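You operate a simulated robot arm through the tools that you are given. There is no shell and no other tool. Be economical: measure what you need, move in short steps, check, and stop when the job is done.

You are at the controls of a simulated robot arm. One attempt, no reset.

JOB
Fill the empty white can with 110 ml of blue water.
Fine: it is in the white tray; stand it in the blue slider, blue dial to BLUE, slider in, green button once, slider out; leave the orange switch on. Set down upright: what you pick out. Where these are worked on the way, their far stop is far enough and under half their travel is too little: blue slider.
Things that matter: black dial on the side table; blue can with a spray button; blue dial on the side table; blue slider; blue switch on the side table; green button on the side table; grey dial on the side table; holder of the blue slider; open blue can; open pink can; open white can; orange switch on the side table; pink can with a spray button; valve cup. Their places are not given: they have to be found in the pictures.

Only the result counts: the job must be done as asked and must still hold three seconds after the hand-in. Knocking over, shifting, dropping, spilling or breaking anything else fails it.

ROBOT AND FRAMES
A 7-joint arm with a two-finger parallel gripper, fixed in place. Base frame: the origin is at the foot of the arm, x ahead of it, y to its left, z up; the work surface is at about z = 900. Units: mm, degrees, N and s.
With the tool pointing down near the work surface it reaches from about 240 to 680 mm from the base axis. Its first joint turns from -66.0 to 66.0 degrees. Payload 2.4 kg.
The TCP is the grasp point between the finger pads, 30 mm short of the fingertips. In the tool frame z runs along the fingers and y along their closing line. Largest opening 94 mm; finger width 28, thickness 10; the body of the gripper, 50 by 96 mm, starts 55 mm behind the TCP.
Orientation is that of the tool frame in the base frame, as a unit quaternion [x, y, z, w]. With the fingers straight down and closing along the base's y, the tool's x points along the base's -x, its y along +y and its z along -z.

CONTROLS
- The arm moves only by the tool arm_command. Its argument "targets" is a list of rows, each a list of 3 entries, a list of its own where there are three numbers: the shift along the tool's x, y, z in m, then the turn, a rotation vector about the tool's x, y, z in degrees, then the gripper command, from -1 (shut) to 1 (fully open), values between in proportion. In form: [[[tx, ty, tz], [ax, ay, az], claw], ...]. A call has 1 to 20 rows; each row shifts and turns the commanded pose from where the row before left it, along the tool's axes as they then stand. Each row takes 0.2 s and may step no farther than 50 mm and 8.6 degrees from the row before; otherwise, or with a gripper value out of range, the whole call is refused. A pose out of reach is approached as far as the arm can. The call stops where the force on the tool passes 40 N (or 10 N more than at its start, if that is more) or the arm is blocked; 0.2 s more then pass. The fingers move at their own pace (about 153 mm/s each) and stop on an object; they squeeze with about 28 N. The grip force told is the motor's: it shows also when the fingers shut on nothing. Time passes only in rows, and 0.2 s behind the last, so rows that do not move let the fingers close. It gives the time, the measured TCP pose, the force on the tool (base axes), the opening and the grip force at its end, in the units of the frame above (readings bear some noise), with the torque about the TCP (base axes, N m) and any sound that the robot's microphone picked up.
- Cameras (640 x 400 px; columns grow to the right, rows downward): "scene" is fixed at [47.4, 499.9, 1460.3]; the picture's right is [-0.50, -0.87, 0.00], its down [-0.48, 0.28, -0.83] and it looks along [0.72, -0.41, -0.55] (base axes); focal length 305 px, centre (320, 200). "wrist" rides on the gripper at [76, 14, -102] in the tool frame; the picture's right is [-0.18, 0.98, 0.00], its down [-0.75, -0.14, -0.64] and it looks along [-0.63, -0.12, 0.77] (tool axes); focal length 243 px, centre (320, 200).
- capture(camera): a new picture of that camera. No time passes.
- pixel_to_xyz(camera, pixels): for up to 12 pixels [column, row] of the newest picture of that camera ("zoom" is the newest enlarged one), the place [x, y, z] in the base frame of the surface seen there, good to about 3 mm, but the place of the scene camera against the robot may be out by one fixed shift of up to 25 mm in any direction. No time passes.
- zoom(camera, box): a new picture of the part [left, top, right, bottom] of that camera's present view, enlarged. No time passes.
- close_job(): hands the job in; it is judged then, once.

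Go step by step. Measure first, check grasps and placings, and put right what went wrong. The budget is 80 turns and 34 pictures, counting those below and the enlarged ones. Unless the task says otherwise, let go and move clear before handing in, and close with one line.

The tools are called after "Emit:" as a command line: name --argument value ..., lists and objects as JSON in quotes. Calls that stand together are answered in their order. arm_command: Moves the arm, as the interface text tells. Its arguments: {"type":"object","properties":{"targets":{"type":"array","items":{"type":"array"}}},"required":["targets"]} The other tools are called the same way: capture (camera) takes a picture; pixel_to_xyz (camera, pixels) gives the place of the surface under pixels of a picture; zoom (camera, box) takes an enlarged picture of a part of a camera's view; close_job () hands the job in.

At the start:

```text
clock: 0.0
tcp_pos: [422.3, -1.6, 1267.6]
tool_rot: [0.0, 1.0, 0.0, 0.0]
force: [-0.7, -0.4, -1.1]
ft_torque: [-0.01, 0.01, 0.03]
gripper_width: 94.0
finger_force: 0.1
```

scene: 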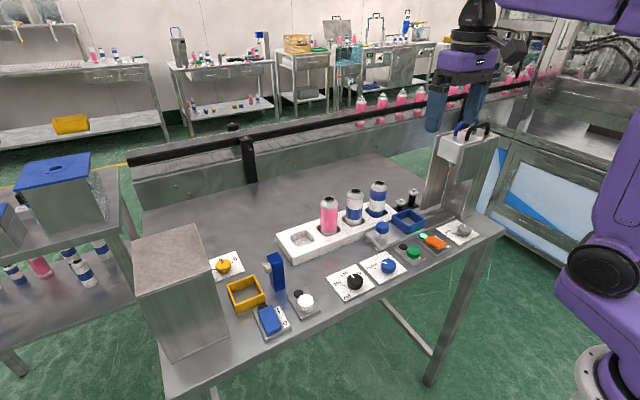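
wrist: 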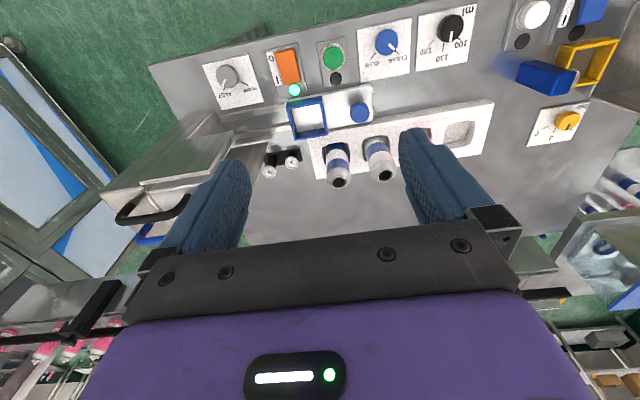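

The scene shows a white tray near (340,225) with cans, and dials, button and slider near (380,250). I'll zoom in to identify them.

Emit:
zoom --camera "scene" --box '[270, 160, 510, 310]'

Emit:
zoom --camera "wrist" --box '[190, 0, 510, 200]'

```text
2.67 times, centred on (390, 235) of scene
```

zoom: 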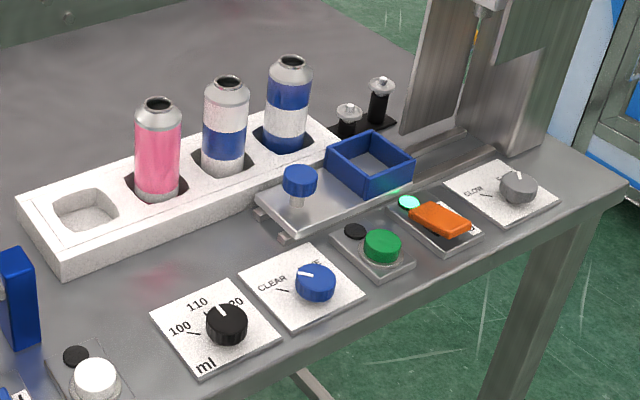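

```text
2.00 times, centred on (350, 100) of wrist
```

zoom: 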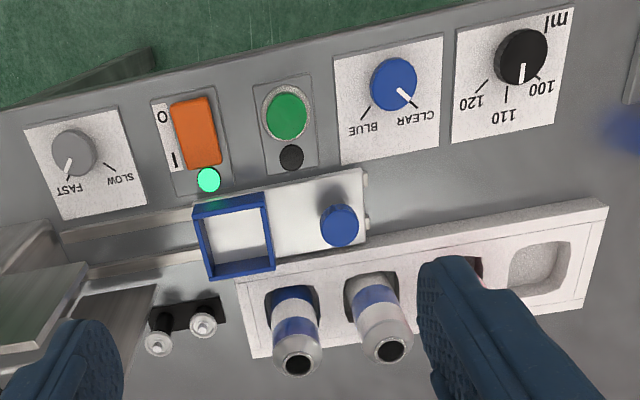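

The middle can (white with a blue band) is the target, the blue square is the holder, and the black dial must be checked against 110. I'll measure these in the wrist zoom.

Emit:
pixel_to_xyz --camera "zoom" --pixels '[[390, 349], [365, 290], [393, 85], [407, 98], [340, 222], [288, 112], [235, 235], [205, 243], [265, 232], [520, 55], [522, 75], [350, 195]]'

Emit:
pixel_to_xyz --camera "wrist" --pixels '[[387, 42], [368, 58], [402, 57], [440, 42], [463, 37], [444, 47], [338, 183], [383, 175], [460, 133], [308, 100], [307, 135], [200, 130]]'

```text
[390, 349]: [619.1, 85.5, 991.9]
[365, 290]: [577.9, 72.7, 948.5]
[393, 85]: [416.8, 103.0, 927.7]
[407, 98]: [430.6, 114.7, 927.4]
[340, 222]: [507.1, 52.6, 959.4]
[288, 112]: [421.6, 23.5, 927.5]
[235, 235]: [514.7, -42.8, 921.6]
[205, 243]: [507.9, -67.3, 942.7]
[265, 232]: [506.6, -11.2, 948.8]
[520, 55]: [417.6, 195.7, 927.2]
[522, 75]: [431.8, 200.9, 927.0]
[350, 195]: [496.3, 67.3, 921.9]
```

```text
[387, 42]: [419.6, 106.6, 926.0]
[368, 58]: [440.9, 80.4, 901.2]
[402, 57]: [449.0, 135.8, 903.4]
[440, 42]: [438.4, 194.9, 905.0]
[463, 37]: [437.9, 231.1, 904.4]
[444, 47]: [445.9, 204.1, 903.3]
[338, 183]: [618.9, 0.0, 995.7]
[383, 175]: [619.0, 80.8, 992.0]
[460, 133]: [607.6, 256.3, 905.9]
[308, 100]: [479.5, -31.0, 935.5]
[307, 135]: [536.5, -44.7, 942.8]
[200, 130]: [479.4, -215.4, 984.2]
```

I'll move the hand above the dials, staying well clear of the cans, to read the black dial closely.

Emit:
arm_command --targets '[[[0.015, 0.028, 0.028], [0, 0, 0], 1], [[0.015, 0.028, 0.028], [0, 0, 0], 1], [[0.015, 0.028, 0.028], [0, 0, 0], 1], [[0.015, 0.028, 0.028], [0, 0, 0], 1], [[0.015, 0.028, 0.028], [0, 0, 0], 1], [[0.015, 0.028, 0.028], [0, 0, 0], 1], [[0, 0, 0], [0, 0, 0], 1]]'

Emit:
capture --camera "wrist"

```text
clock: 1.6
tcp_pos: [330.0, 166.4, 1097.6]
tool_rot: [0.001, 1.0, 0.0, 0.0]
force: [-0.3, -0.6, -0.2]
ft_torque: [-0.01, -0.03, 0.02]
gripper_width: 94.1
finger_force: 0.0
```

```text
29 pictures are left
```

wrist: 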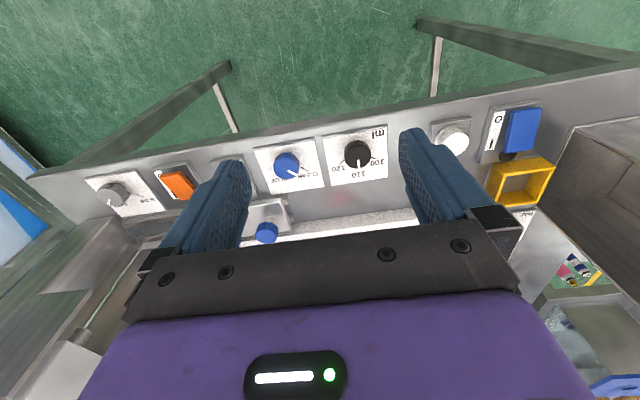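

Emit:
zoom --camera "wrist" --box '[240, 120, 400, 220]'

```text
4.00 times, centred on (320, 170) of wrist
```

zoom: 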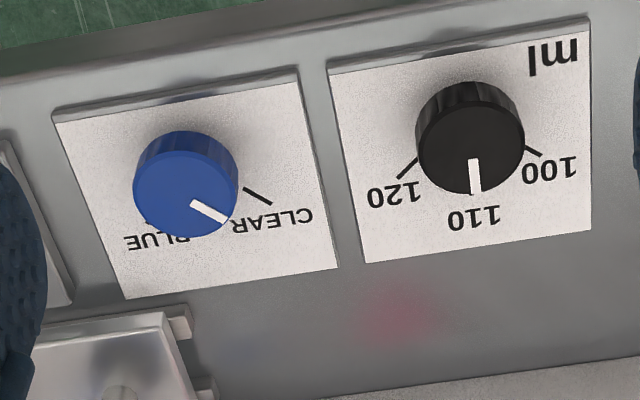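

The black dial appears to point at 110, and the blue one at CLEAR. I'll measure both to get the angles.

Emit:
pixel_to_xyz --camera "zoom" --pixels '[[470, 142], [475, 163], [476, 190], [537, 153], [410, 165], [186, 188], [194, 203], [225, 221], [250, 190], [268, 202], [146, 221], [472, 218]]'

```text
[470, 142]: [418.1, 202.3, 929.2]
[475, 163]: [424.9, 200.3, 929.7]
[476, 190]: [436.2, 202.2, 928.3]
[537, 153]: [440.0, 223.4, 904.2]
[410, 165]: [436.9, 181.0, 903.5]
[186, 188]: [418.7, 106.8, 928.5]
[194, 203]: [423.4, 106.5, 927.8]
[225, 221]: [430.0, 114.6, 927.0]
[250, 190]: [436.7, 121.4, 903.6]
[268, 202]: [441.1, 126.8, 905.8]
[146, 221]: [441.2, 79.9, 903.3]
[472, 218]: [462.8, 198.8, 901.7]
```

Black dial already points at 110 (straight +x, ticks symmetric). The blue dial, centred near (418,103.5), needs a quarter turn from about +45° to -45° about z. I'll go above it pre-turned by -45° with the fingers half open.

Emit:
arm_command --targets '[[[-0.022, -0.0157, 0.025], [0, 0, 0], 0.1], [[-0.022, -0.0157, 0.025], [0, 0, 0], 0.1], [[-0.022, -0.0157, 0.025], [0, 0, 0], 0.1], [[-0.022, -0.0158, 0.025], [0, 0, 0], 0.1], [[0, 0, 0], [0, 0, -7.5], 0.1], [[0, 0, 0], [0, 0, -7.5], 0.1], [[0, 0, 0], [0, 0, -7.5], 0.1], [[0, 0, 0], [0, 0, -7.5], 0.1], [[0, 0, 0], [0, 0, -7.5], 0.1], [[0, 0, 0], [0, 0, -7.5], 0.1], [[0, 0, 0], [0, 0, 0], 0.1]]'

Emit:
capture --camera "wrist"

```text
clock: 4.0
tcp_pos: [421.4, 103.4, 999.8]
tool_rot: [-0.383, 0.924, 0.0, 0.0]
force: [-0.5, 0.9, -0.3]
ft_torque: [-0.01, 0.01, 0.01]
gripper_width: 51.8
finger_force: 0.2
```

```text
27 pictures are left
```

wrist: 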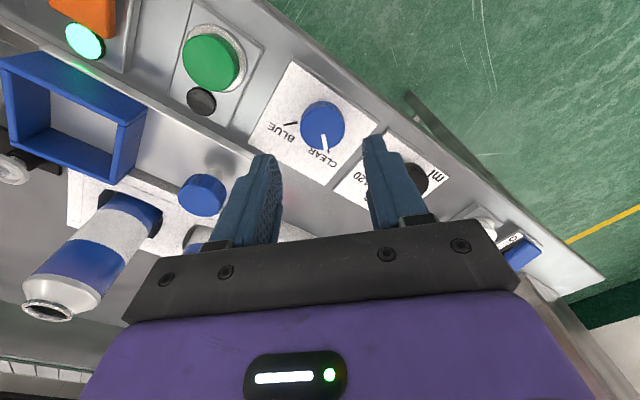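

The knob sits between the open fingers (~(322,125)). I'll go down to tips just above the plate and close gently.

Emit:
arm_command --targets '[[[0, 0, 0.02], [0, 0, 0], 0.1], [[0, 0, 0.02], [0, 0, 0], 0.1], [[0, 0, 0.02], [0, 0, 0], 0.1], [[0, 0, 0], [0, 0, 0], 0.1], [[0, 0, 0], [0, 0, 0], -1], [[0, 0, 0], [0, 0, 0], -1], [[0, 0, 0], [0, 0, 0], -1]]'

```text
clock: 5.6
tcp_pos: [419.2, 104.5, 939.4]
tool_rot: [-0.382, 0.924, 0.001, -0.001]
force: [-11.6, 12.3, -5.3]
ft_torque: [1.01, -0.47, -0.05]
gripper_width: 33.1
finger_force: 44.9
```

Gripped the knob (33 mm) with a ~17 N side load, so I'm about 2 mm off along tool -y. I'll shift a little, then turn 90°.

Emit:
arm_command --targets '[[[0, 0.002, 0], [0, 0, 0], -1], [[0, 0, 0], [0, 0, 7.5], -1], [[0, 0, 0], [0, 0, 7.5], -1], [[0, 0, 0], [0, 0, 7.5], -1], [[0, 0, 0], [0, 0, 7.5], -1]]'

```text
clock: 6.8
tcp_pos: [418.2, 105.1, 938.1]
tool_rot: [-0.129, 0.992, -0.001, 0.001]
force: [-5.0, 4.0, 4.5]
ft_torque: [-0.12, 0.6, 0.0]
gripper_width: 32.9
finger_force: 44.5
```

Emit:
arm_command --targets '[[[0, 0, 0], [0, 0, 7.5], -1], [[0, 0, 0], [0, 0, 7.5], -1], [[0, 0, 0], [0, 0, 7.5], -1], [[0, 0, 0], [0, 0, 7.5], -1], [[0, 0, 0], [0, 0, 7.5], -1], [[0, 0, 0], [0, 0, 7.5], -1], [[0, 0, 0], [0, 0, 7.5], -1], [[0, 0, 0], [0, 0, 7.5], -1], [[0, 0, 0], [0, 0, 0], -1]]'

```text
clock: 8.8
tcp_pos: [419.7, 104.8, 939.7]
tool_rot: [0.384, 0.923, 0.0, 0.0]
force: [0.5, -4.2, -3.3]
ft_torque: [0.48, 0.4, 0.21]
gripper_width: 33.0
finger_force: 44.9
```

The 90° turn went smoothly. I'll open, rise and look at the blue dial.

Emit:
arm_command --targets '[[[0, 0, 0], [0, 0, 0], 0.1], [[0, 0, 0], [0, 0, 0], 0.1], [[0, 0, -0.03], [0, 0, 0], 0.1], [[0, 0, -0.04], [0, 0, 0], 0.1], [[0, 0, -0.04], [0, 0, 0], 0.1], [[0, 0, -0.04], [0, 0, 0], 0.1], [[0, 0, 0], [0, 0, 0], 0.1]]'

Emit:
zoom --camera "wrist" --box '[160, 40, 480, 240]'

```text
clock: 10.4
tcp_pos: [420.4, 105.6, 1090.3]
tool_rot: [0.383, 0.924, 0.0, 0.0]
force: [1.2, 0.3, -0.6]
ft_torque: [0.02, 0.0, 0.01]
gripper_width: 51.6
finger_force: 0.1
```

```text
2.00 times, centred on (320, 140) of wrist
```

zoom: 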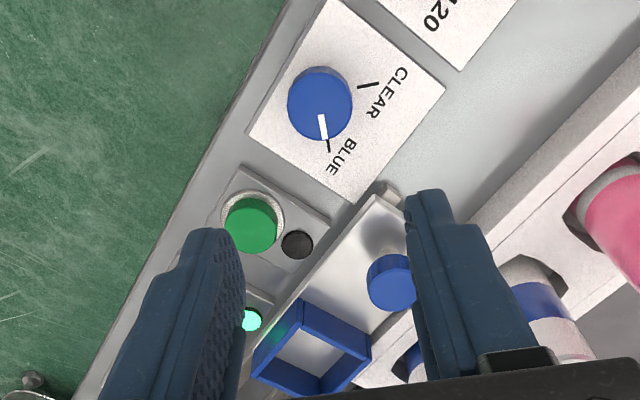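

The blue dial now points at BLUE (zoom (325,130)). Next I'll turn back and view the can tray from above.

Emit:
arm_command --targets '[[[0, 0, -0.02], [0, 0, -7.5], 1], [[0, 0, -0.02], [0, 0, -7.5], 1], [[0, 0, -0.02], [0, 0, -7.5], 1], [[0, 0, -0.02], [0, 0, -7.5], 1], [[0, 0, -0.02], [0, 0, -7.5], 1], [[0, 0, -0.02], [0, 0, -7.5], 1], [[-0.03, -0.02, 0], [0, 0, 0], 1], [[0, 0, 0], [0, 0, 0], 1]]'

Emit:
capture --camera "wrist"

```text
clock: 12.2
tcp_pos: [450.8, 86.8, 1209.0]
tool_rot: [0.0, 1.0, 0.0, -0.001]
force: [0.2, 0.3, 0.1]
ft_torque: [0.03, 0.0, 0.0]
gripper_width: 94.3
finger_force: 0.0
```

```text
25 pictures are left
```

wrist: 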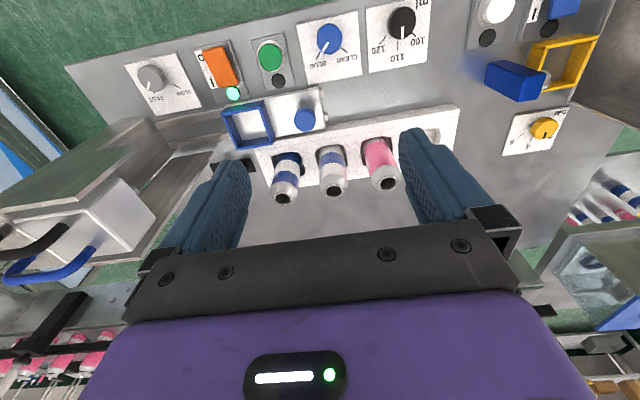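

Emit:
zoom --camera "wrist" --box '[200, 75, 440, 225]'

```text
2.67 times, centred on (320, 150) of wrist
```

zoom: 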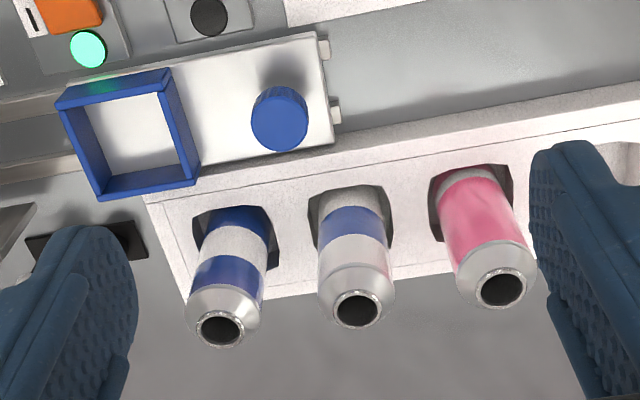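

Emit:
pixel_to_xyz --camera "zoom" --pixels '[[336, 308], [380, 308], [357, 292], [357, 327], [355, 255], [323, 255], [388, 255], [350, 215], [330, 196], [420, 250], [203, 333], [470, 290]]'

Emit:
pixel_to_xyz --camera "zoom" --pixels '[[60, 103], [166, 72], [195, 184], [101, 197], [130, 130], [278, 110], [255, 120], [303, 120], [323, 50], [320, 145], [180, 120], [80, 150]]'

```text
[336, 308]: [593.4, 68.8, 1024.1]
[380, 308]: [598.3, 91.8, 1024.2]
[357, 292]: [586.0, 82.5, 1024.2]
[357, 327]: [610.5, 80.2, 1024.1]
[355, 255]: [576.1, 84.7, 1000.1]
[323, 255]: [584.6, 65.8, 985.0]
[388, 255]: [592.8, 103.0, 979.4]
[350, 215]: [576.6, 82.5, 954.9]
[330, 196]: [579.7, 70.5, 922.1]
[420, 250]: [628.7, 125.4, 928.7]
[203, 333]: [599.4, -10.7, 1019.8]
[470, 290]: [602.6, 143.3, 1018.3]
```

```text
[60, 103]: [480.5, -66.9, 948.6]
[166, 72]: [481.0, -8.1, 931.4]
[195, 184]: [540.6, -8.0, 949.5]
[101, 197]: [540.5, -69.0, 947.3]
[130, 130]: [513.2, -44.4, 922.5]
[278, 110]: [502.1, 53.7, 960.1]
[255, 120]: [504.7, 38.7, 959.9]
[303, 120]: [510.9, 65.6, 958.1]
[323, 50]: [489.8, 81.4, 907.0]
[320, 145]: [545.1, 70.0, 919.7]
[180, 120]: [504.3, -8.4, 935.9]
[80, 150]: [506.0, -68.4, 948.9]
```

The white can's axis is at about (598,81), top 1024, diameter about 44. The holder centre is at about (510.5,-38.5), floor 922. I'll check where the machine housing starts and move above the can.

Emit:
pixel_to_xyz --camera "wrist" --pixels '[[160, 122], [172, 148], [135, 185], [155, 205], [100, 160], [185, 140], [205, 165], [150, 150]]'

Emit:
arm_command --targets '[[[-0.0368, -0.0015, 0.02], [0, 0, 0], 0.35], [[-0.0368, -0.0015, 0.025], [0, 0, 0], 0.35], [[-0.0368, -0.0015, 0.025], [0, 0, 0], 0.35], [[-0.0368, -0.0015, 0.02], [0, 0, 0], 0.35], [[0, 0, 0.01], [0, 0, 0], 0.35], [[0, 0, 0], [0, 0, 0], 0.35]]'

Emit:
capture --camera "wrist"

```text
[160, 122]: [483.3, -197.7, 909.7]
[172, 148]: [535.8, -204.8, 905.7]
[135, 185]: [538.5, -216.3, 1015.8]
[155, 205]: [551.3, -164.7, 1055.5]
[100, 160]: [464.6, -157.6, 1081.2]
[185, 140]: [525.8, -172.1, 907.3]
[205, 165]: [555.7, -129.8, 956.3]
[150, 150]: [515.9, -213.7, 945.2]
```

```text
clock: 13.6
tcp_pos: [597.5, 80.2, 1108.7]
tool_rot: [0.001, 1.0, 0.0, 0.0]
force: [0.3, 0.6, -0.5]
ft_torque: [0.01, -0.01, 0.01]
gripper_width: 63.6
finger_force: 0.0
```

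```text
23 pictures are left
```

wrist: 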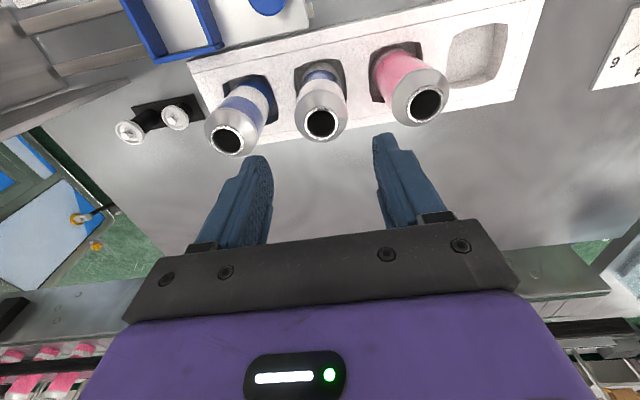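

Emit:
pixel_to_xyz --camera "wrist" --pixels '[[305, 121], [337, 121], [321, 107], [321, 137], [228, 127], [425, 90]]'

```text
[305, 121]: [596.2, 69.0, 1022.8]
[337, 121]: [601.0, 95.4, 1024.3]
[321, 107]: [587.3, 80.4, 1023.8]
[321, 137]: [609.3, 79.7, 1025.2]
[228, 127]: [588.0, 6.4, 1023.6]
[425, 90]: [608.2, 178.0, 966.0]
```

Rim centre is confirmed at (598,81.5). I'll go straight down to TCP z≈985.

Emit:
arm_command --targets '[[[0, 0.001, 0.025], [0, 0, 0], 0.35], [[0, 0, 0.025], [0, 0, 0], 0.35], [[0, 0, 0.025], [0, 0, 0], 0.35], [[0, 0, 0.025], [0, 0, 0], 0.35], [[0, 0, 0.023], [0, 0, 0], 0.35], [[0, 0, 0], [0, 0, 0], 0.35], [[0, 0, 0], [0, 0, 0], -1], [[0, 0, 0], [0, 0, 0], -1], [[0, 0, 0], [0, 0, 0], -1]]'

```text
clock: 15.6
tcp_pos: [596.1, 80.9, 986.9]
tool_rot: [0.0, 1.0, 0.001, -0.001]
force: [0.2, 0.5, 0.8]
ft_torque: [0.01, 0.02, 0.0]
gripper_width: 44.0
finger_force: 28.2
```

The can is gripped at 44 mm. I'll lift 90 mm, then go back in x and across in y to above the holder.

Emit:
arm_command --targets '[[[0, 0, -0.02], [0, 0, 0], -1], [[0, 0, -0.035], [0, 0, 0], -1], [[0, 0, -0.035], [0, 0, 0], -1], [[0.03, 0, 0], [0, 0, 0], -1], [[0.03, 0, 0], [0, 0, 0], -1], [[0.0275, 0, 0], [0, 0, 0], -1], [[0, -0.03, 0], [0, 0, 0], -1], [[0, -0.03, 0], [0, 0, 0], -1], [[0, -0.03, 0], [0, 0, 0], -1], [[0, -0.03, 0], [0, 0, 0], -1], [[0, 0, 0], [0, 0, 0], -1], [[0, 0, 0], [0, 0, 0], -1]]'

Emit:
capture --camera "wrist"

Emit:
zoom --camera "scene" --box '[300, 120, 500, 280]'

```text
clock: 18.2
tcp_pos: [508.6, -39.7, 1074.9]
tool_rot: [0.0, 1.0, -0.001, 0.001]
force: [0.9, 0.6, -0.7]
ft_torque: [0.01, 0.01, -0.02]
gripper_width: 44.1
finger_force: 28.2
```

```text
22 pictures are left
```

wrist: 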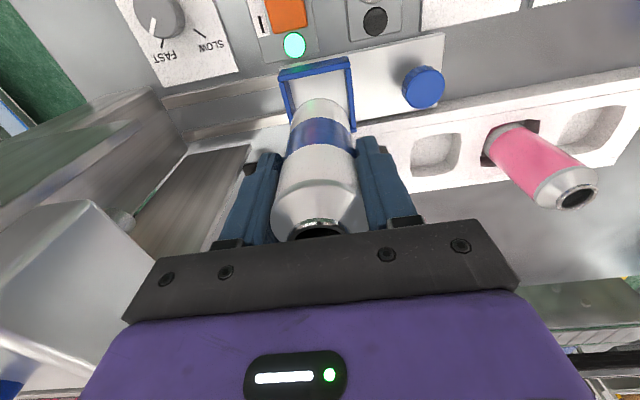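

```text
2.50 times, centred on (400, 200) of scene
```

zoom: 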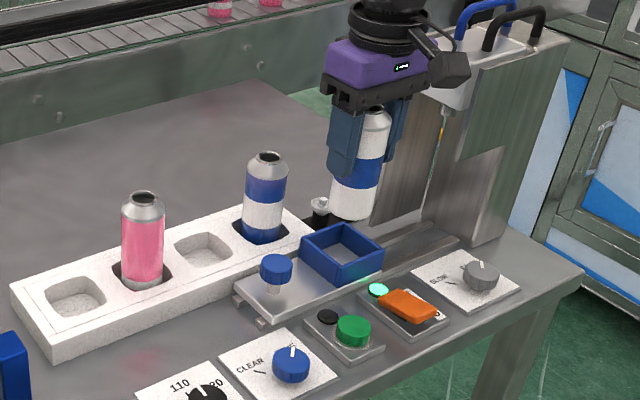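

The can hangs straight. I'll measure the holder frame and can once more from here.

Emit:
pixel_to_xyz --camera "wrist" --pixels '[[280, 78], [350, 64], [284, 100], [352, 90], [316, 70], [320, 115], [318, 140], [354, 115], [346, 130]]'

```text
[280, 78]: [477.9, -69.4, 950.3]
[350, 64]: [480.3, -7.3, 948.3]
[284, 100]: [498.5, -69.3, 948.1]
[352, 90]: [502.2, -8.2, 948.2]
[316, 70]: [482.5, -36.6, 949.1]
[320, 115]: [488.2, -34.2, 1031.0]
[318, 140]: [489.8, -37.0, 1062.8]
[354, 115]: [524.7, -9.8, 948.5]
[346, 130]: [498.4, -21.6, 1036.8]
```

Frame centre is (510,-38.5) and the can axis is about (510,-39), so they are aligned. I'll lower into the holder, the last millimetres slowly.

Emit:
arm_command --targets '[[[0, 0.0005, 0.02], [0, 0, 0], -1], [[0, 0, 0.02], [0, 0, 0], -1], [[0, 0, 0.015], [0, 0, 0], -1], [[0, 0, 0.006], [0, 0, 0], -1], [[0, 0, 0], [0, 0, 0], -1]]'

Emit:
zoom --camera "scene" --box '[350, 140, 470, 260]'

```text
clock: 19.4
tcp_pos: [508.3, -38.9, 1016.0]
tool_rot: [0.0, 1.0, 0.0, 0.0]
force: [0.0, 0.5, -1.3]
ft_torque: [-0.01, -0.03, 0.03]
gripper_width: 43.9
finger_force: 28.0
```

```text
3.33 times, centred on (410, 200) of scene
```

zoom: 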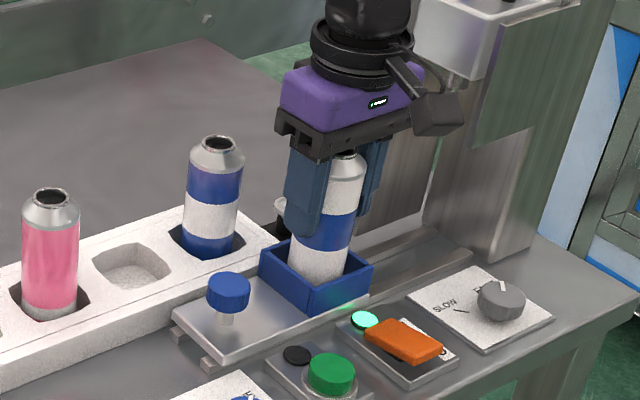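

The can bottom is inside the frame without contact. I'll keep lowering in 3 mm steps until contact.

Emit:
arm_command --targets '[[[0, 0, 0.003], [0, 0, 0], -1], [[0, 0, 0.003], [0, 0, 0], -1], [[0, 0, 0.003], [0, 0, 0], -1], [[0, 0, 0.002], [0, 0, 0], -1], [[0, 0, 0], [0, 0, 0], -1]]'

```text
clock: 20.6
tcp_pos: [508.8, -39.4, 1004.5]
tool_rot: [-0.001, 1.0, 0.0, 0.0]
force: [-0.3, -1.0, 0.7]
ft_torque: [0.01, -0.04, 0.01]
gripper_width: 44.0
finger_force: 28.4
```

Emit:
arm_command --targets '[[[0, 0, 0.0015], [0, 0, 0], -1], [[0, 0, 0.0015], [0, 0, 0], -1], [[0, 0, 0], [0, 0, 0], -1]]'

```text
clock: 21.4
tcp_pos: [509.2, -39.4, 1002.0]
tool_rot: [0.0, 1.0, 0.0, 0.001]
force: [-2.7, 1.6, 18.4]
ft_torque: [0.13, 0.25, 0.08]
gripper_width: 44.0
finger_force: 27.8
```

Contact at 18 N upward, so the can stands on the holder floor. I'll release and rise straight up.

Emit:
arm_command --targets '[[[0, 0, -0.0008], [0, 0, 0], -1], [[0, 0, 0], [0, 0, 0], 0.3], [[0, 0, 0], [0, 0, 0], 0.3], [[0, 0, -0.03], [0, 0, 0], 0.3], [[0, 0, -0.04], [0, 0, 0], 0.3], [[0, 0, -0.04], [0, 0, 0], 0.3], [[0, 0, -0.04], [0, 0, 0], 0.3], [[0, 0, 0], [0, 0, 0], 0.3]]'

Emit:
zoom --camera "scene" --box '[340, 130, 500, 260]'

```text
clock: 23.2
tcp_pos: [508.3, -39.6, 1153.3]
tool_rot: [0.001, 1.0, 0.0, 0.0]
force: [-0.1, -0.7, 0.0]
ft_torque: [0.01, 0.01, -0.03]
gripper_width: 61.0
finger_force: 0.2
```

```text
3.08 times, centred on (420, 195) of scene
```

zoom: 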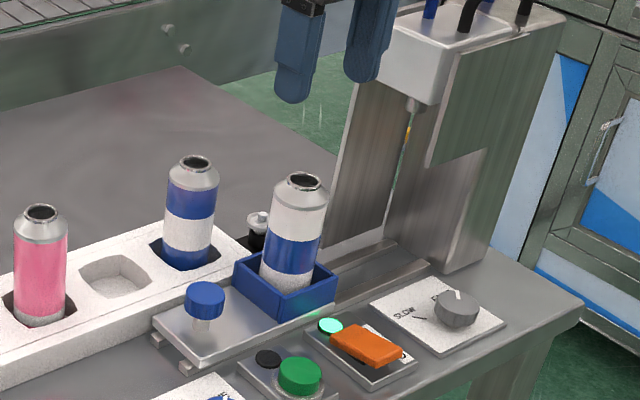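

The can stands upright in the holder. I'll measure the nozzle, head, can and slider knob in the scene zoom for the slide travel.

Emit:
pixel_to_xyz --camera "zoom" --pixels '[[411, 103], [432, 100], [395, 70], [290, 185], [318, 185], [205, 290], [190, 300], [220, 300], [500, 220], [420, 265], [340, 245]]'

Emit:
zoom --camera "wrist" --box '[160, 0, 480, 200]'

```text
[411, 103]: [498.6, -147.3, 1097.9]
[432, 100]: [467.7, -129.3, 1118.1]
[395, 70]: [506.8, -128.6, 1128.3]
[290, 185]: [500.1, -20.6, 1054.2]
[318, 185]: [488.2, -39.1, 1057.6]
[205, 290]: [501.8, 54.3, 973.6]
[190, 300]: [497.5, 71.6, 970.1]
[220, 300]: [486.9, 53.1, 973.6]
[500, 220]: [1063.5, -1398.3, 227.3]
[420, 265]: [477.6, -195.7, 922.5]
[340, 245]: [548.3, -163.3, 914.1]
```

```text
2.00 times, centred on (320, 100) of wrist
```

zoom: 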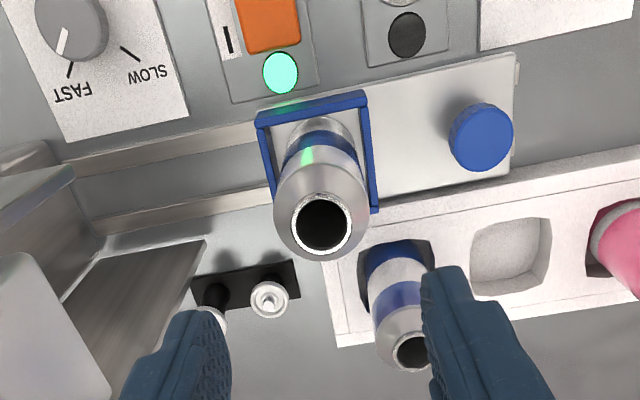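

From the can, the scene shift is about (+15,-9,-15), which puts the nozzle near y≈-156 and the travel at about 120 mm. I'll measure the knob precisely in the wrist zoom.

Emit:
pixel_to_xyz --camera "zoom" --pixels '[[458, 133], [508, 126], [482, 108], [488, 160], [485, 132], [322, 196], [322, 255], [297, 225], [347, 225], [515, 60], [513, 150]]'

Emit:
arm_command --targets '[[[0, 0.04, 0], [0, 0, 0], 0.1], [[0, 0.04, 0], [0, 0, 0], 0.1], [[0, 0.012, 0], [0, 0, 7.5], 0.1], [[0, 0, 0], [0, 0, 7.5], 0.1], [[0, 0, 0], [0, 0, 7.5], 0.1], [[0, 0, 0], [0, 0, 7.5], 0.1], [[0, 0, 0], [0, 0, 7.5], 0.1], [[0, 0, 0], [0, 0, 7.5], 0.1], [[0, 0, 0], [0, 0, 7.5], 0.1], [[0, 0, 0], [0, 0, 7.5], 0.1], [[0, 0, 0], [0, 0, 7.5], 0.1], [[0, 0, 0], [0, 0, 7.5], 0.1], [[0, 0, 0], [0, 0, 7.5], 0.1], [[0, 0, 0], [0, 0, 7.5], 0.1], [[0, 0, 0], [0, 0, 0], 0.1]]'

Emit:
capture --camera "wrist"

```text
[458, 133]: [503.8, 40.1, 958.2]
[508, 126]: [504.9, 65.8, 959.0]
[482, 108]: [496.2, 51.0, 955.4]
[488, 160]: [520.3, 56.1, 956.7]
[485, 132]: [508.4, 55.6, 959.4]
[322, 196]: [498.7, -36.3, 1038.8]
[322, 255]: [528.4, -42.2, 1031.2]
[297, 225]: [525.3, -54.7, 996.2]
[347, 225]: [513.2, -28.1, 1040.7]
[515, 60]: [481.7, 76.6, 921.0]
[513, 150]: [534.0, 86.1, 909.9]
```

```text
clock: 26.4
tcp_pos: [509.7, 53.2, 1150.9]
tool_rot: [0.708, 0.706, 0.0, 0.0]
force: [0.2, 1.1, -0.2]
ft_torque: [-0.01, -0.02, -0.02]
gripper_width: 51.5
finger_force: 0.1
```

```text
17 pictures are left
```

wrist: 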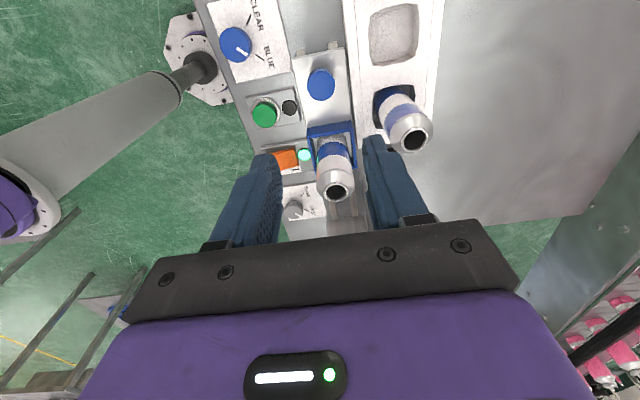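

Yaw 90 reached, knob below at (508,53). I'll go down to TCP z≈960 with fingers opened 51 mm and grip.

Emit:
arm_command --targets '[[[0, -0.001, 0.04], [0, 0, 0], 0.1], [[0, 0, 0.04], [0, 0, 0], 0.1], [[0, 0, 0.04], [0, 0, 0], 0.1], [[0, 0, 0.03], [0, 0, 0], 0.1], [[0, 0, 0.02], [0, 0, 0], 0.1], [[0, 0, 0.02], [0, 0, 0], 0.1], [[0, 0, 0], [0, 0, 0], 0.1], [[0, 0, 0], [0, 0, 0], -1], [[0, 0, 0], [0, 0, 0], -1], [[0, 0, 0], [0, 0, 0], -1]]'

```text
clock: 28.6
tcp_pos: [509.6, 51.7, 961.7]
tool_rot: [0.708, 0.706, 0.002, 0.002]
force: [23.0, 0.9, -11.3]
ft_torque: [0.09, 0.39, 0.07]
gripper_width: 31.2
finger_force: 45.0
```

Knob gripped (31 mm), with a 23 N side load in +x. I'll shift 2.5 mm in +x to unload.

Emit:
arm_command --targets '[[[0, 0.0025, 0], [0, 0, 0], -1], [[0, 0, 0], [0, 0, 0], -1]]'

```text
clock: 29.2
tcp_pos: [510.4, 52.6, 961.7]
tool_rot: [0.708, 0.707, -0.001, 0.0]
force: [3.6, -1.9, 1.9]
ft_torque: [0.42, -0.47, -0.03]
gripper_width: 31.0
finger_force: 44.7
```

Unloaded. I'll slide toward the machine (-y) in gentle 8 mm steps.

Emit:
arm_command --targets '[[[-0.003, 0, 0], [0, 0, 0], -1], [[-0.006, 0, 0], [0, 0, 0], -1], [[-0.008, 0, 0], [0, 0, 0], -1], [[-0.008, 0, 0], [0, 0, 0], -1], [[-0.008, 0, 0], [0, 0, 0], -1], [[-0.008, 0, 0], [0, 0, 0], -1], [[-0.008, 0, 0], [0, 0, 0], -1], [[-0.008, 0, 0], [0, 0, 0], -1], [[-0.008, 0, 0], [0, 0, 0], -1], [[-0.008, 0, 0], [0, 0, 0], -1], [[-0.008, 0, 0], [0, 0, 0], -1], [[-0.008, 0, 0], [0, 0, 0], -1], [[-0.004, 0, 0], [0, 0, 0], -1], [[0, 0, 0], [0, 0, 0], -1]]'

Emit:
zoom --camera "scene" --box '[340, 110, 500, 260]'

```text
clock: 32.2
tcp_pos: [510.0, -40.6, 962.4]
tool_rot: [0.707, 0.707, -0.001, -0.001]
force: [-3.5, 0.2, -10.1]
ft_torque: [-0.17, -0.06, 0.14]
gripper_width: 31.2
finger_force: 45.0
```

```text
2.67 times, centred on (420, 185) of scene
```

zoom: 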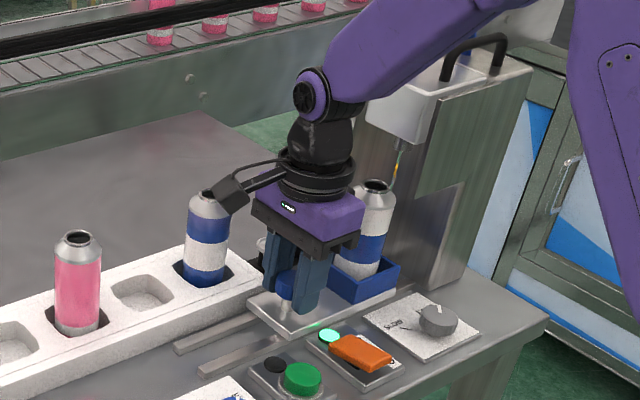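

Now at y=-41, the can is upright and nearing the nozzle. I'll continue in 4 mm steps to the stop.

Emit:
arm_command --targets '[[[-0.006, 0, 0], [0, 0, 0], -1], [[-0.006, 0, 0], [0, 0, 0], -1], [[-0.005, 0, 0], [0, 0, 0], -1], [[-0.004, 0, 0], [0, 0, 0], -1], [[-0.004, 0, 0], [0, 0, 0], -1], [[-0.003, 0, 0], [0, 0, 0], -1], [[-0.003, 0, 0], [0, 0, 0], -1], [[-0.003, 0, 0], [0, 0, 0], -1], [[-0.003, 0, 0], [0, 0, 0], -1], [[0, 0, 0], [0, 0, 0], -1]]'

```text
clock: 34.4
tcp_pos: [509.8, -69.8, 961.6]
tool_rot: [0.704, 0.71, 0.0, -0.002]
force: [-10.8, 35.9, 3.0]
ft_torque: [0.25, -0.15, -0.17]
gripper_width: 31.1
finger_force: 44.7
```

Stop reached at y≈-69 (120 mm travel, 36 N). I'll unload, release and rise, then check.

Emit:
arm_command --targets '[[[0.005, 0, 0], [0, 0, 0], -1], [[0, 0, 0], [0, 0, 0], -1]]'

```text
clock: 35.0
tcp_pos: [509.6, -71.2, 963.0]
tool_rot: [0.707, 0.707, 0.001, -0.001]
force: [-8.4, 23.2, 4.5]
ft_torque: [1.16, 0.18, 0.08]
gripper_width: 31.2
finger_force: 44.6
```

Emit:
arm_command --targets '[[[0.004, 0, 0], [0, 0, 0], -1], [[0, 0, 0], [0, 0, 0], 0.1], [[0, 0, 0], [0, 0, 0], 0.1], [[0, 0, -0.02], [0, 0, 0], 0.1], [[0, 0, -0.03], [0, 0, 0], 0.1], [[0.02, 0, -0.04], [0, 0, 0], 0.1], [[0.03, 0, -0.03], [0, 0, 0], 0.1], [[0.04, 0, -0.03], [0, 0, 0], 0.1], [[0, 0, 0], [0, 0, 0], 0.1]]'

Emit:
zoom --camera "scene" --box '[340, 110, 500, 260]'

Emit:
capture --camera "wrist"

```text
clock: 37.0
tcp_pos: [508.3, 22.3, 1113.2]
tool_rot: [0.708, 0.706, 0.0, -0.001]
force: [-1.1, 0.1, 0.7]
ft_torque: [0.0, 0.01, 0.04]
gripper_width: 51.8
finger_force: 0.0
```

```text
2.67 times, centred on (420, 185) of scene
```

zoom: 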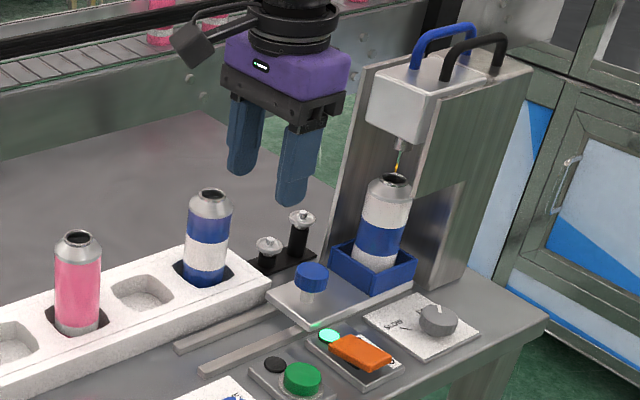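

```text
14 pictures are left
```

wrist: 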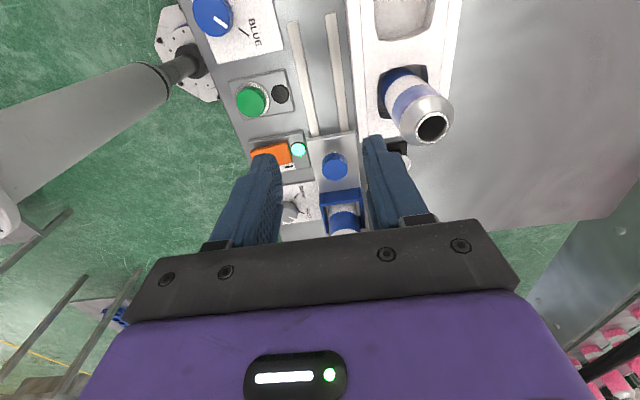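

The can is upright under the nozzle, slider fully in. I'll measure the green button and lamp in the wrist view.

Emit:
pixel_to_xyz --camera "wrist" --pixels '[[251, 103], [240, 103], [262, 103], [251, 90], [251, 114], [280, 94], [298, 150], [272, 153], [334, 164]]'

```text
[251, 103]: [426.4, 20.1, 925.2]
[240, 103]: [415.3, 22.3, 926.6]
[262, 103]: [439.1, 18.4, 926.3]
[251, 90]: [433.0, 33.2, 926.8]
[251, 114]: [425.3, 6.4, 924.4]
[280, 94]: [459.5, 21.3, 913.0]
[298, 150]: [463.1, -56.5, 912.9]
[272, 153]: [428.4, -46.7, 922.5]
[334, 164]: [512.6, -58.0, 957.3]
```

The button centre is at about (424,21.5), top 926. I'll move above it with fingers shut, tips about 14 mm over it.

Emit:
arm_command --targets '[[[0, -0.028, 0], [0, 0, 0], -1], [[0, -0.028, 0], [0, 0, 0], -1], [[0, -0.028, 0], [0, 0, 0], -1], [[0, 0, 0.035], [0, 0, 0], -1], [[0, 0, 0.035], [0, 0, 0], -1], [[0, 0, 0.035], [0, 0, 0], -1], [[0, 0, 0.038], [0, 0, 0], -1], [[0, 0, 0], [0, 0, 0], -1]]'

Emit:
zoom --camera "wrist" --box '[200, 60, 440, 210]'

```text
clock: 38.8
tcp_pos: [425.7, 22.9, 967.8]
tool_rot: [0.707, 0.707, 0.0, 0.0]
force: [-0.3, 0.2, -0.6]
ft_torque: [0.02, 0.0, 0.0]
gripper_width: 0.1
finger_force: 28.3
```

```text
2.67 times, centred on (320, 135) of wrist
```

zoom: 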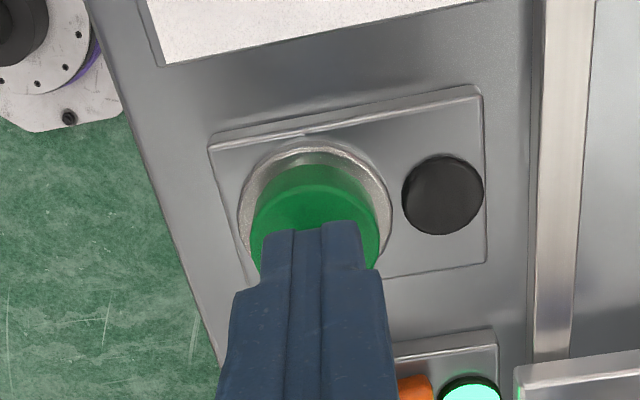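

The tips are centred over the button. I'll press in small steps and listen.

Emit:
arm_command --targets '[[[0, 0, 0.008], [0, 0, 0], -1], [[0, 0, 0.004], [0, 0, 0], -1], [[0, 0, 0.002], [0, 0, 0], -1], [[0, 0, 0], [0, 0, 0], -1]]'

```text
clock: 39.8
tcp_pos: [426.8, 20.9, 954.5]
tool_rot: [0.707, 0.707, 0.0, 0.0]
force: [0.8, 0.5, 0.5]
ft_torque: [0.02, 0.0, 0.01]
gripper_width: 0.0
finger_force: 28.2
```

Emit:
arm_command --targets '[[[0, 0, 0.002], [0, 0, 0], -1], [[0, 0, 0.002], [0, 0, 0], -1]]'

```text
clock: 40.4
tcp_pos: [425.9, 21.7, 953.0]
tool_rot: [0.708, 0.706, 0.0, -0.001]
force: [1.7, -0.2, 3.2]
ft_torque: [-0.01, -0.03, 0.02]
gripper_width: 0.1
finger_force: 27.3
heard: click
```

A click was heard. I'll rise and see whether the pump is running.

Emit:
arm_command --targets '[[[0, 0, -0.02], [0, 0, 0], -1], [[0, 0, -0.04], [0, 0, 0], -1], [[0, 0, -0.04], [0, 0, 0], -1], [[0, 0, -0.03], [0, 0, 0], -1]]'

Emit:
zoom --camera "scene" --box '[340, 110, 500, 260]'

```text
clock: 41.4
tcp_pos: [427.1, 22.0, 1082.0]
tool_rot: [0.707, 0.707, -0.001, 0.0]
force: [0.0, -0.5, -0.3]
ft_torque: [-0.03, -0.01, -0.01]
gripper_width: 0.0
finger_force: 28.1
```

```text
2.67 times, centred on (420, 185) of scene
```

zoom: 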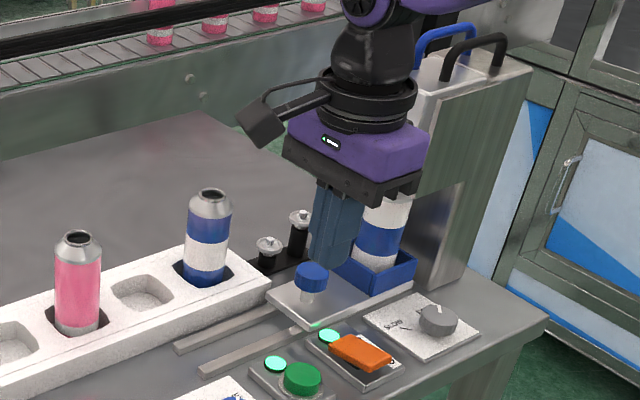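

The button lamp (275,363) is lit, so dispensing is running. I'll move aside and wait.

Emit:
arm_command --targets '[[[0, 0.03, -0.01], [0, 0, 0], 0.1], [[0, 0.03, -0.01], [0, 0, 0], 0.1], [[0, 0.023, -0.01], [0, 0, 0], 0.1], [[0, 0, 0], [0, 0, 0], 0.1], [[0, 0, 0], [0, 0, 0], 0.1], [[0, 0, 0], [0, 0, 0], 0.1], [[0, 0, 0], [0, 0, 0], 0.1], [[0, 0, 0], [0, 0, 0], 0.1], [[0, 0, 0], [0, 0, 0], 0.1], [[0, 0, 0], [0, 0, 0], 0.1], [[0, 0, 0], [0, 0, 0], 0.1], [[0, 0, 0], [0, 0, 0], 0.1], [[0, 0, 0], [0, 0, 0], 0.1], [[0, 0, 0], [0, 0, 0], 0.1], [[0, 0, 0], [0, 0, 0], 0.1], [[0, 0, 0], [0, 0, 0], 0.1], [[0, 0, 0], [0, 0, 0], 0.1], [[0, 0, 0], [0, 0, 0], 0.1], [[0, 0, 0], [0, 0, 0], 0.1], [[0, 0, 0], [0, 0, 0], 0.1]]'

Emit:
zoom --camera "scene" --box '[340, 110, 500, 260]'

```text
clock: 45.6
tcp_pos: [509.7, 21.5, 1111.0]
tool_rot: [0.707, 0.707, 0.0, 0.0]
force: [0.8, 0.1, -0.5]
ft_torque: [0.0, 0.02, 0.01]
gripper_width: 51.8
finger_force: 0.1
```

```text
2.67 times, centred on (420, 185) of scene
```

zoom: 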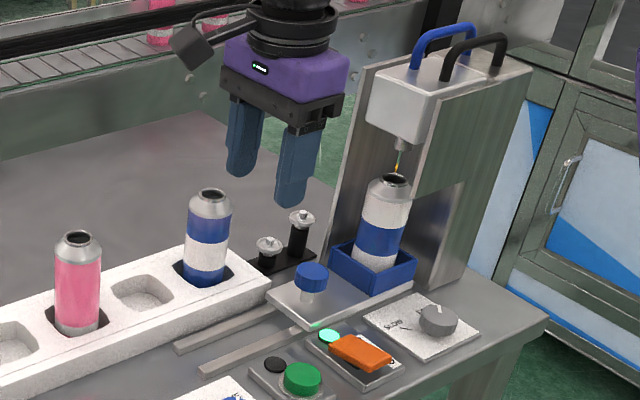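

The lamp is out again, so the fill is done. I'll go back to the slider knob at (511,-68) and grip it.

Emit:
arm_command --targets '[[[-0.03, 0.001, 0], [0, 0, 0], 0.1], [[-0.03, 0, 0], [0, 0, 0], 0.1], [[-0.029, 0, 0], [0, 0, 0], 0.1], [[0, 0, 0.04], [0, 0, 0], 0.1], [[0, 0, 0.04], [0, 0, 0], 0.1], [[0, 0, 0.04], [0, 0, 0], 0.1], [[0, 0, 0.029], [0, 0, 0], 0.1], [[0, 0, 0], [0, 0, 0], 0.1], [[0, 0, 0], [0, 0, 0], -1], [[0, 0, 0], [0, 0, 0], -1], [[0, 0, 0], [0, 0, 0], -1]]'

```text
clock: 48.0
tcp_pos: [509.8, -69.2, 962.0]
tool_rot: [0.707, 0.707, -0.001, -0.001]
force: [-8.6, -0.4, -4.4]
ft_torque: [-0.55, -0.53, 0.04]
gripper_width: 31.2
finger_force: 45.1
```

Knob gripped. I'll pull the slider out (+y) gently.

Emit:
arm_command --targets '[[[0.002, 0, 0], [0, 0, 0], -1], [[0.004, 0, 0], [0, 0, 0], -1], [[0.006, 0, 0], [0, 0, 0], -1], [[0.006, 0, 0], [0, 0, 0], -1], [[0.006, 0, 0], [0, 0, 0], -1], [[0.006, 0, 0], [0, 0, 0], -1], [[0.006, 0, 0], [0, 0, 0], -1], [[0.006, 0, 0], [0, 0, 0], -1], [[0.006, 0, 0], [0, 0, 0], -1], [[0.006, 0, 0], [0, 0, 0], -1], [[0.006, 0, 0], [0, 0, 0], -1], [[0.006, 0, 0], [0, 0, 0], -1], [[0.006, 0, 0], [0, 0, 0], -1], [[0.006, 0, 0], [0, 0, 0], -1], [[0.006, 0, 0], [0, 0, 0], -1], [[0.006, 0, 0], [0, 0, 0], -1], [[0.006, 0, 0], [0, 0, 0], -1], [[0.005, 0, 0], [0, 0, 0], -1], [[0.003, 0, 0], [0, 0, 0], -1], [[0, 0, 0], [0, 0, 0], -1]]'

```text
clock: 52.2
tcp_pos: [509.8, 36.7, 961.5]
tool_rot: [0.708, 0.706, -0.001, 0.0]
force: [-12.8, -1.1, -7.7]
ft_torque: [0.23, -0.32, -0.14]
gripper_width: 31.2
finger_force: 45.0
```

Emit:
arm_command --targets '[[[0.005, 0.001, 0], [0, 0, 0], -1], [[0.005, 0, 0], [0, 0, 0], -1], [[0.004, 0, 0], [0, 0, 0], -1], [[0.003, 0, 0], [0, 0, 0], -1], [[0.002, 0, 0], [0, 0, 0], -1], [[0, 0, 0], [0, 0, 0], -1]]'

```text
clock: 53.6
tcp_pos: [510.4, 51.6, 961.6]
tool_rot: [0.708, 0.706, -0.002, 0.0]
force: [-16.9, -28.6, -1.5]
ft_torque: [-0.07, -0.17, 0.19]
gripper_width: 31.2
finger_force: 44.5
```

The outer stop is reached (y≈52, 29 N). I'll unload, release and rise.

Emit:
arm_command --targets '[[[-0.003, -0.001, 0], [0, 0, 0], -1], [[-0.003, 0, 0], [0, 0, 0], -1], [[0, 0, 0], [0, 0, 0], 0.1], [[0, 0, 0], [0, 0, 0], 0.1], [[0, 0, -0.02], [0, 0, 0], 0.1], [[0, 0, -0.04], [0, 0, 0], 0.1], [[0, 0, -0.04], [0, 0, 0], 0.1], [[0, 0, -0.04], [0, 0, 0], 0.1], [[0, 0, -0.04], [0, 0, 0], 0.1], [[0, 0, 0], [0, 0, 0], 0.1]]'

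Emit:
zoom --camera "scene" --box '[320, 130, 500, 290]'

Emit:
zoom --camera "wrist" --box '[180, 0, 460, 220]'

```text
clock: 55.8
tcp_pos: [510.2, 51.4, 1142.5]
tool_rot: [0.707, 0.707, 0.0, 0.001]
force: [-0.1, -0.5, 0.1]
ft_torque: [0.01, 0.0, 0.0]
gripper_width: 51.7
finger_force: 0.1
```

```text
2.50 times, centred on (410, 210) of scene
```

zoom: 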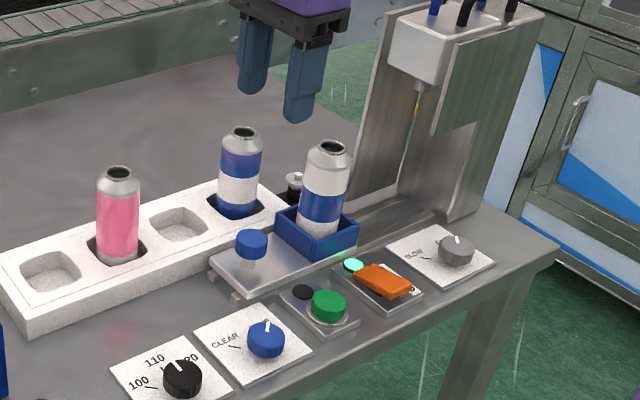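

```text
1.82 times, centred on (320, 110) of wrist
```

zoom: 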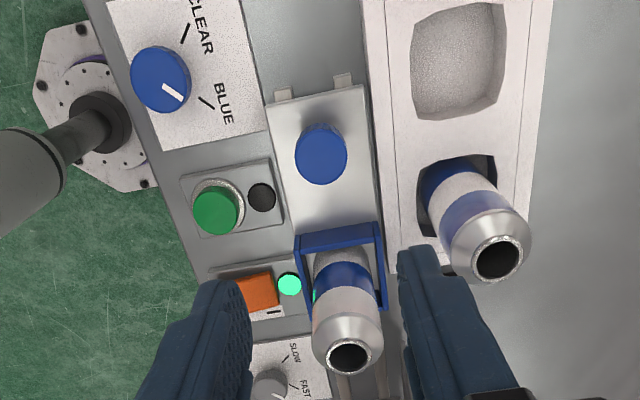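

The slider is out with the can standing upright in its holder, the blue dial at BLUE, the black dial at 110, the orange switch still on with its lamp lit, and the hand clear. I'm handing in.

Emit:
close_job

```text
The job is handed in.
```

I ran one 110 ml blue dispense into the white can, with the blue dial on BLUE, the black dial already at 110 and one press of the green button. The can now stands upright in the pulled-out slider with the orange switch on. The fill lamp came on and went out, but I didn't look inside to check the water level.
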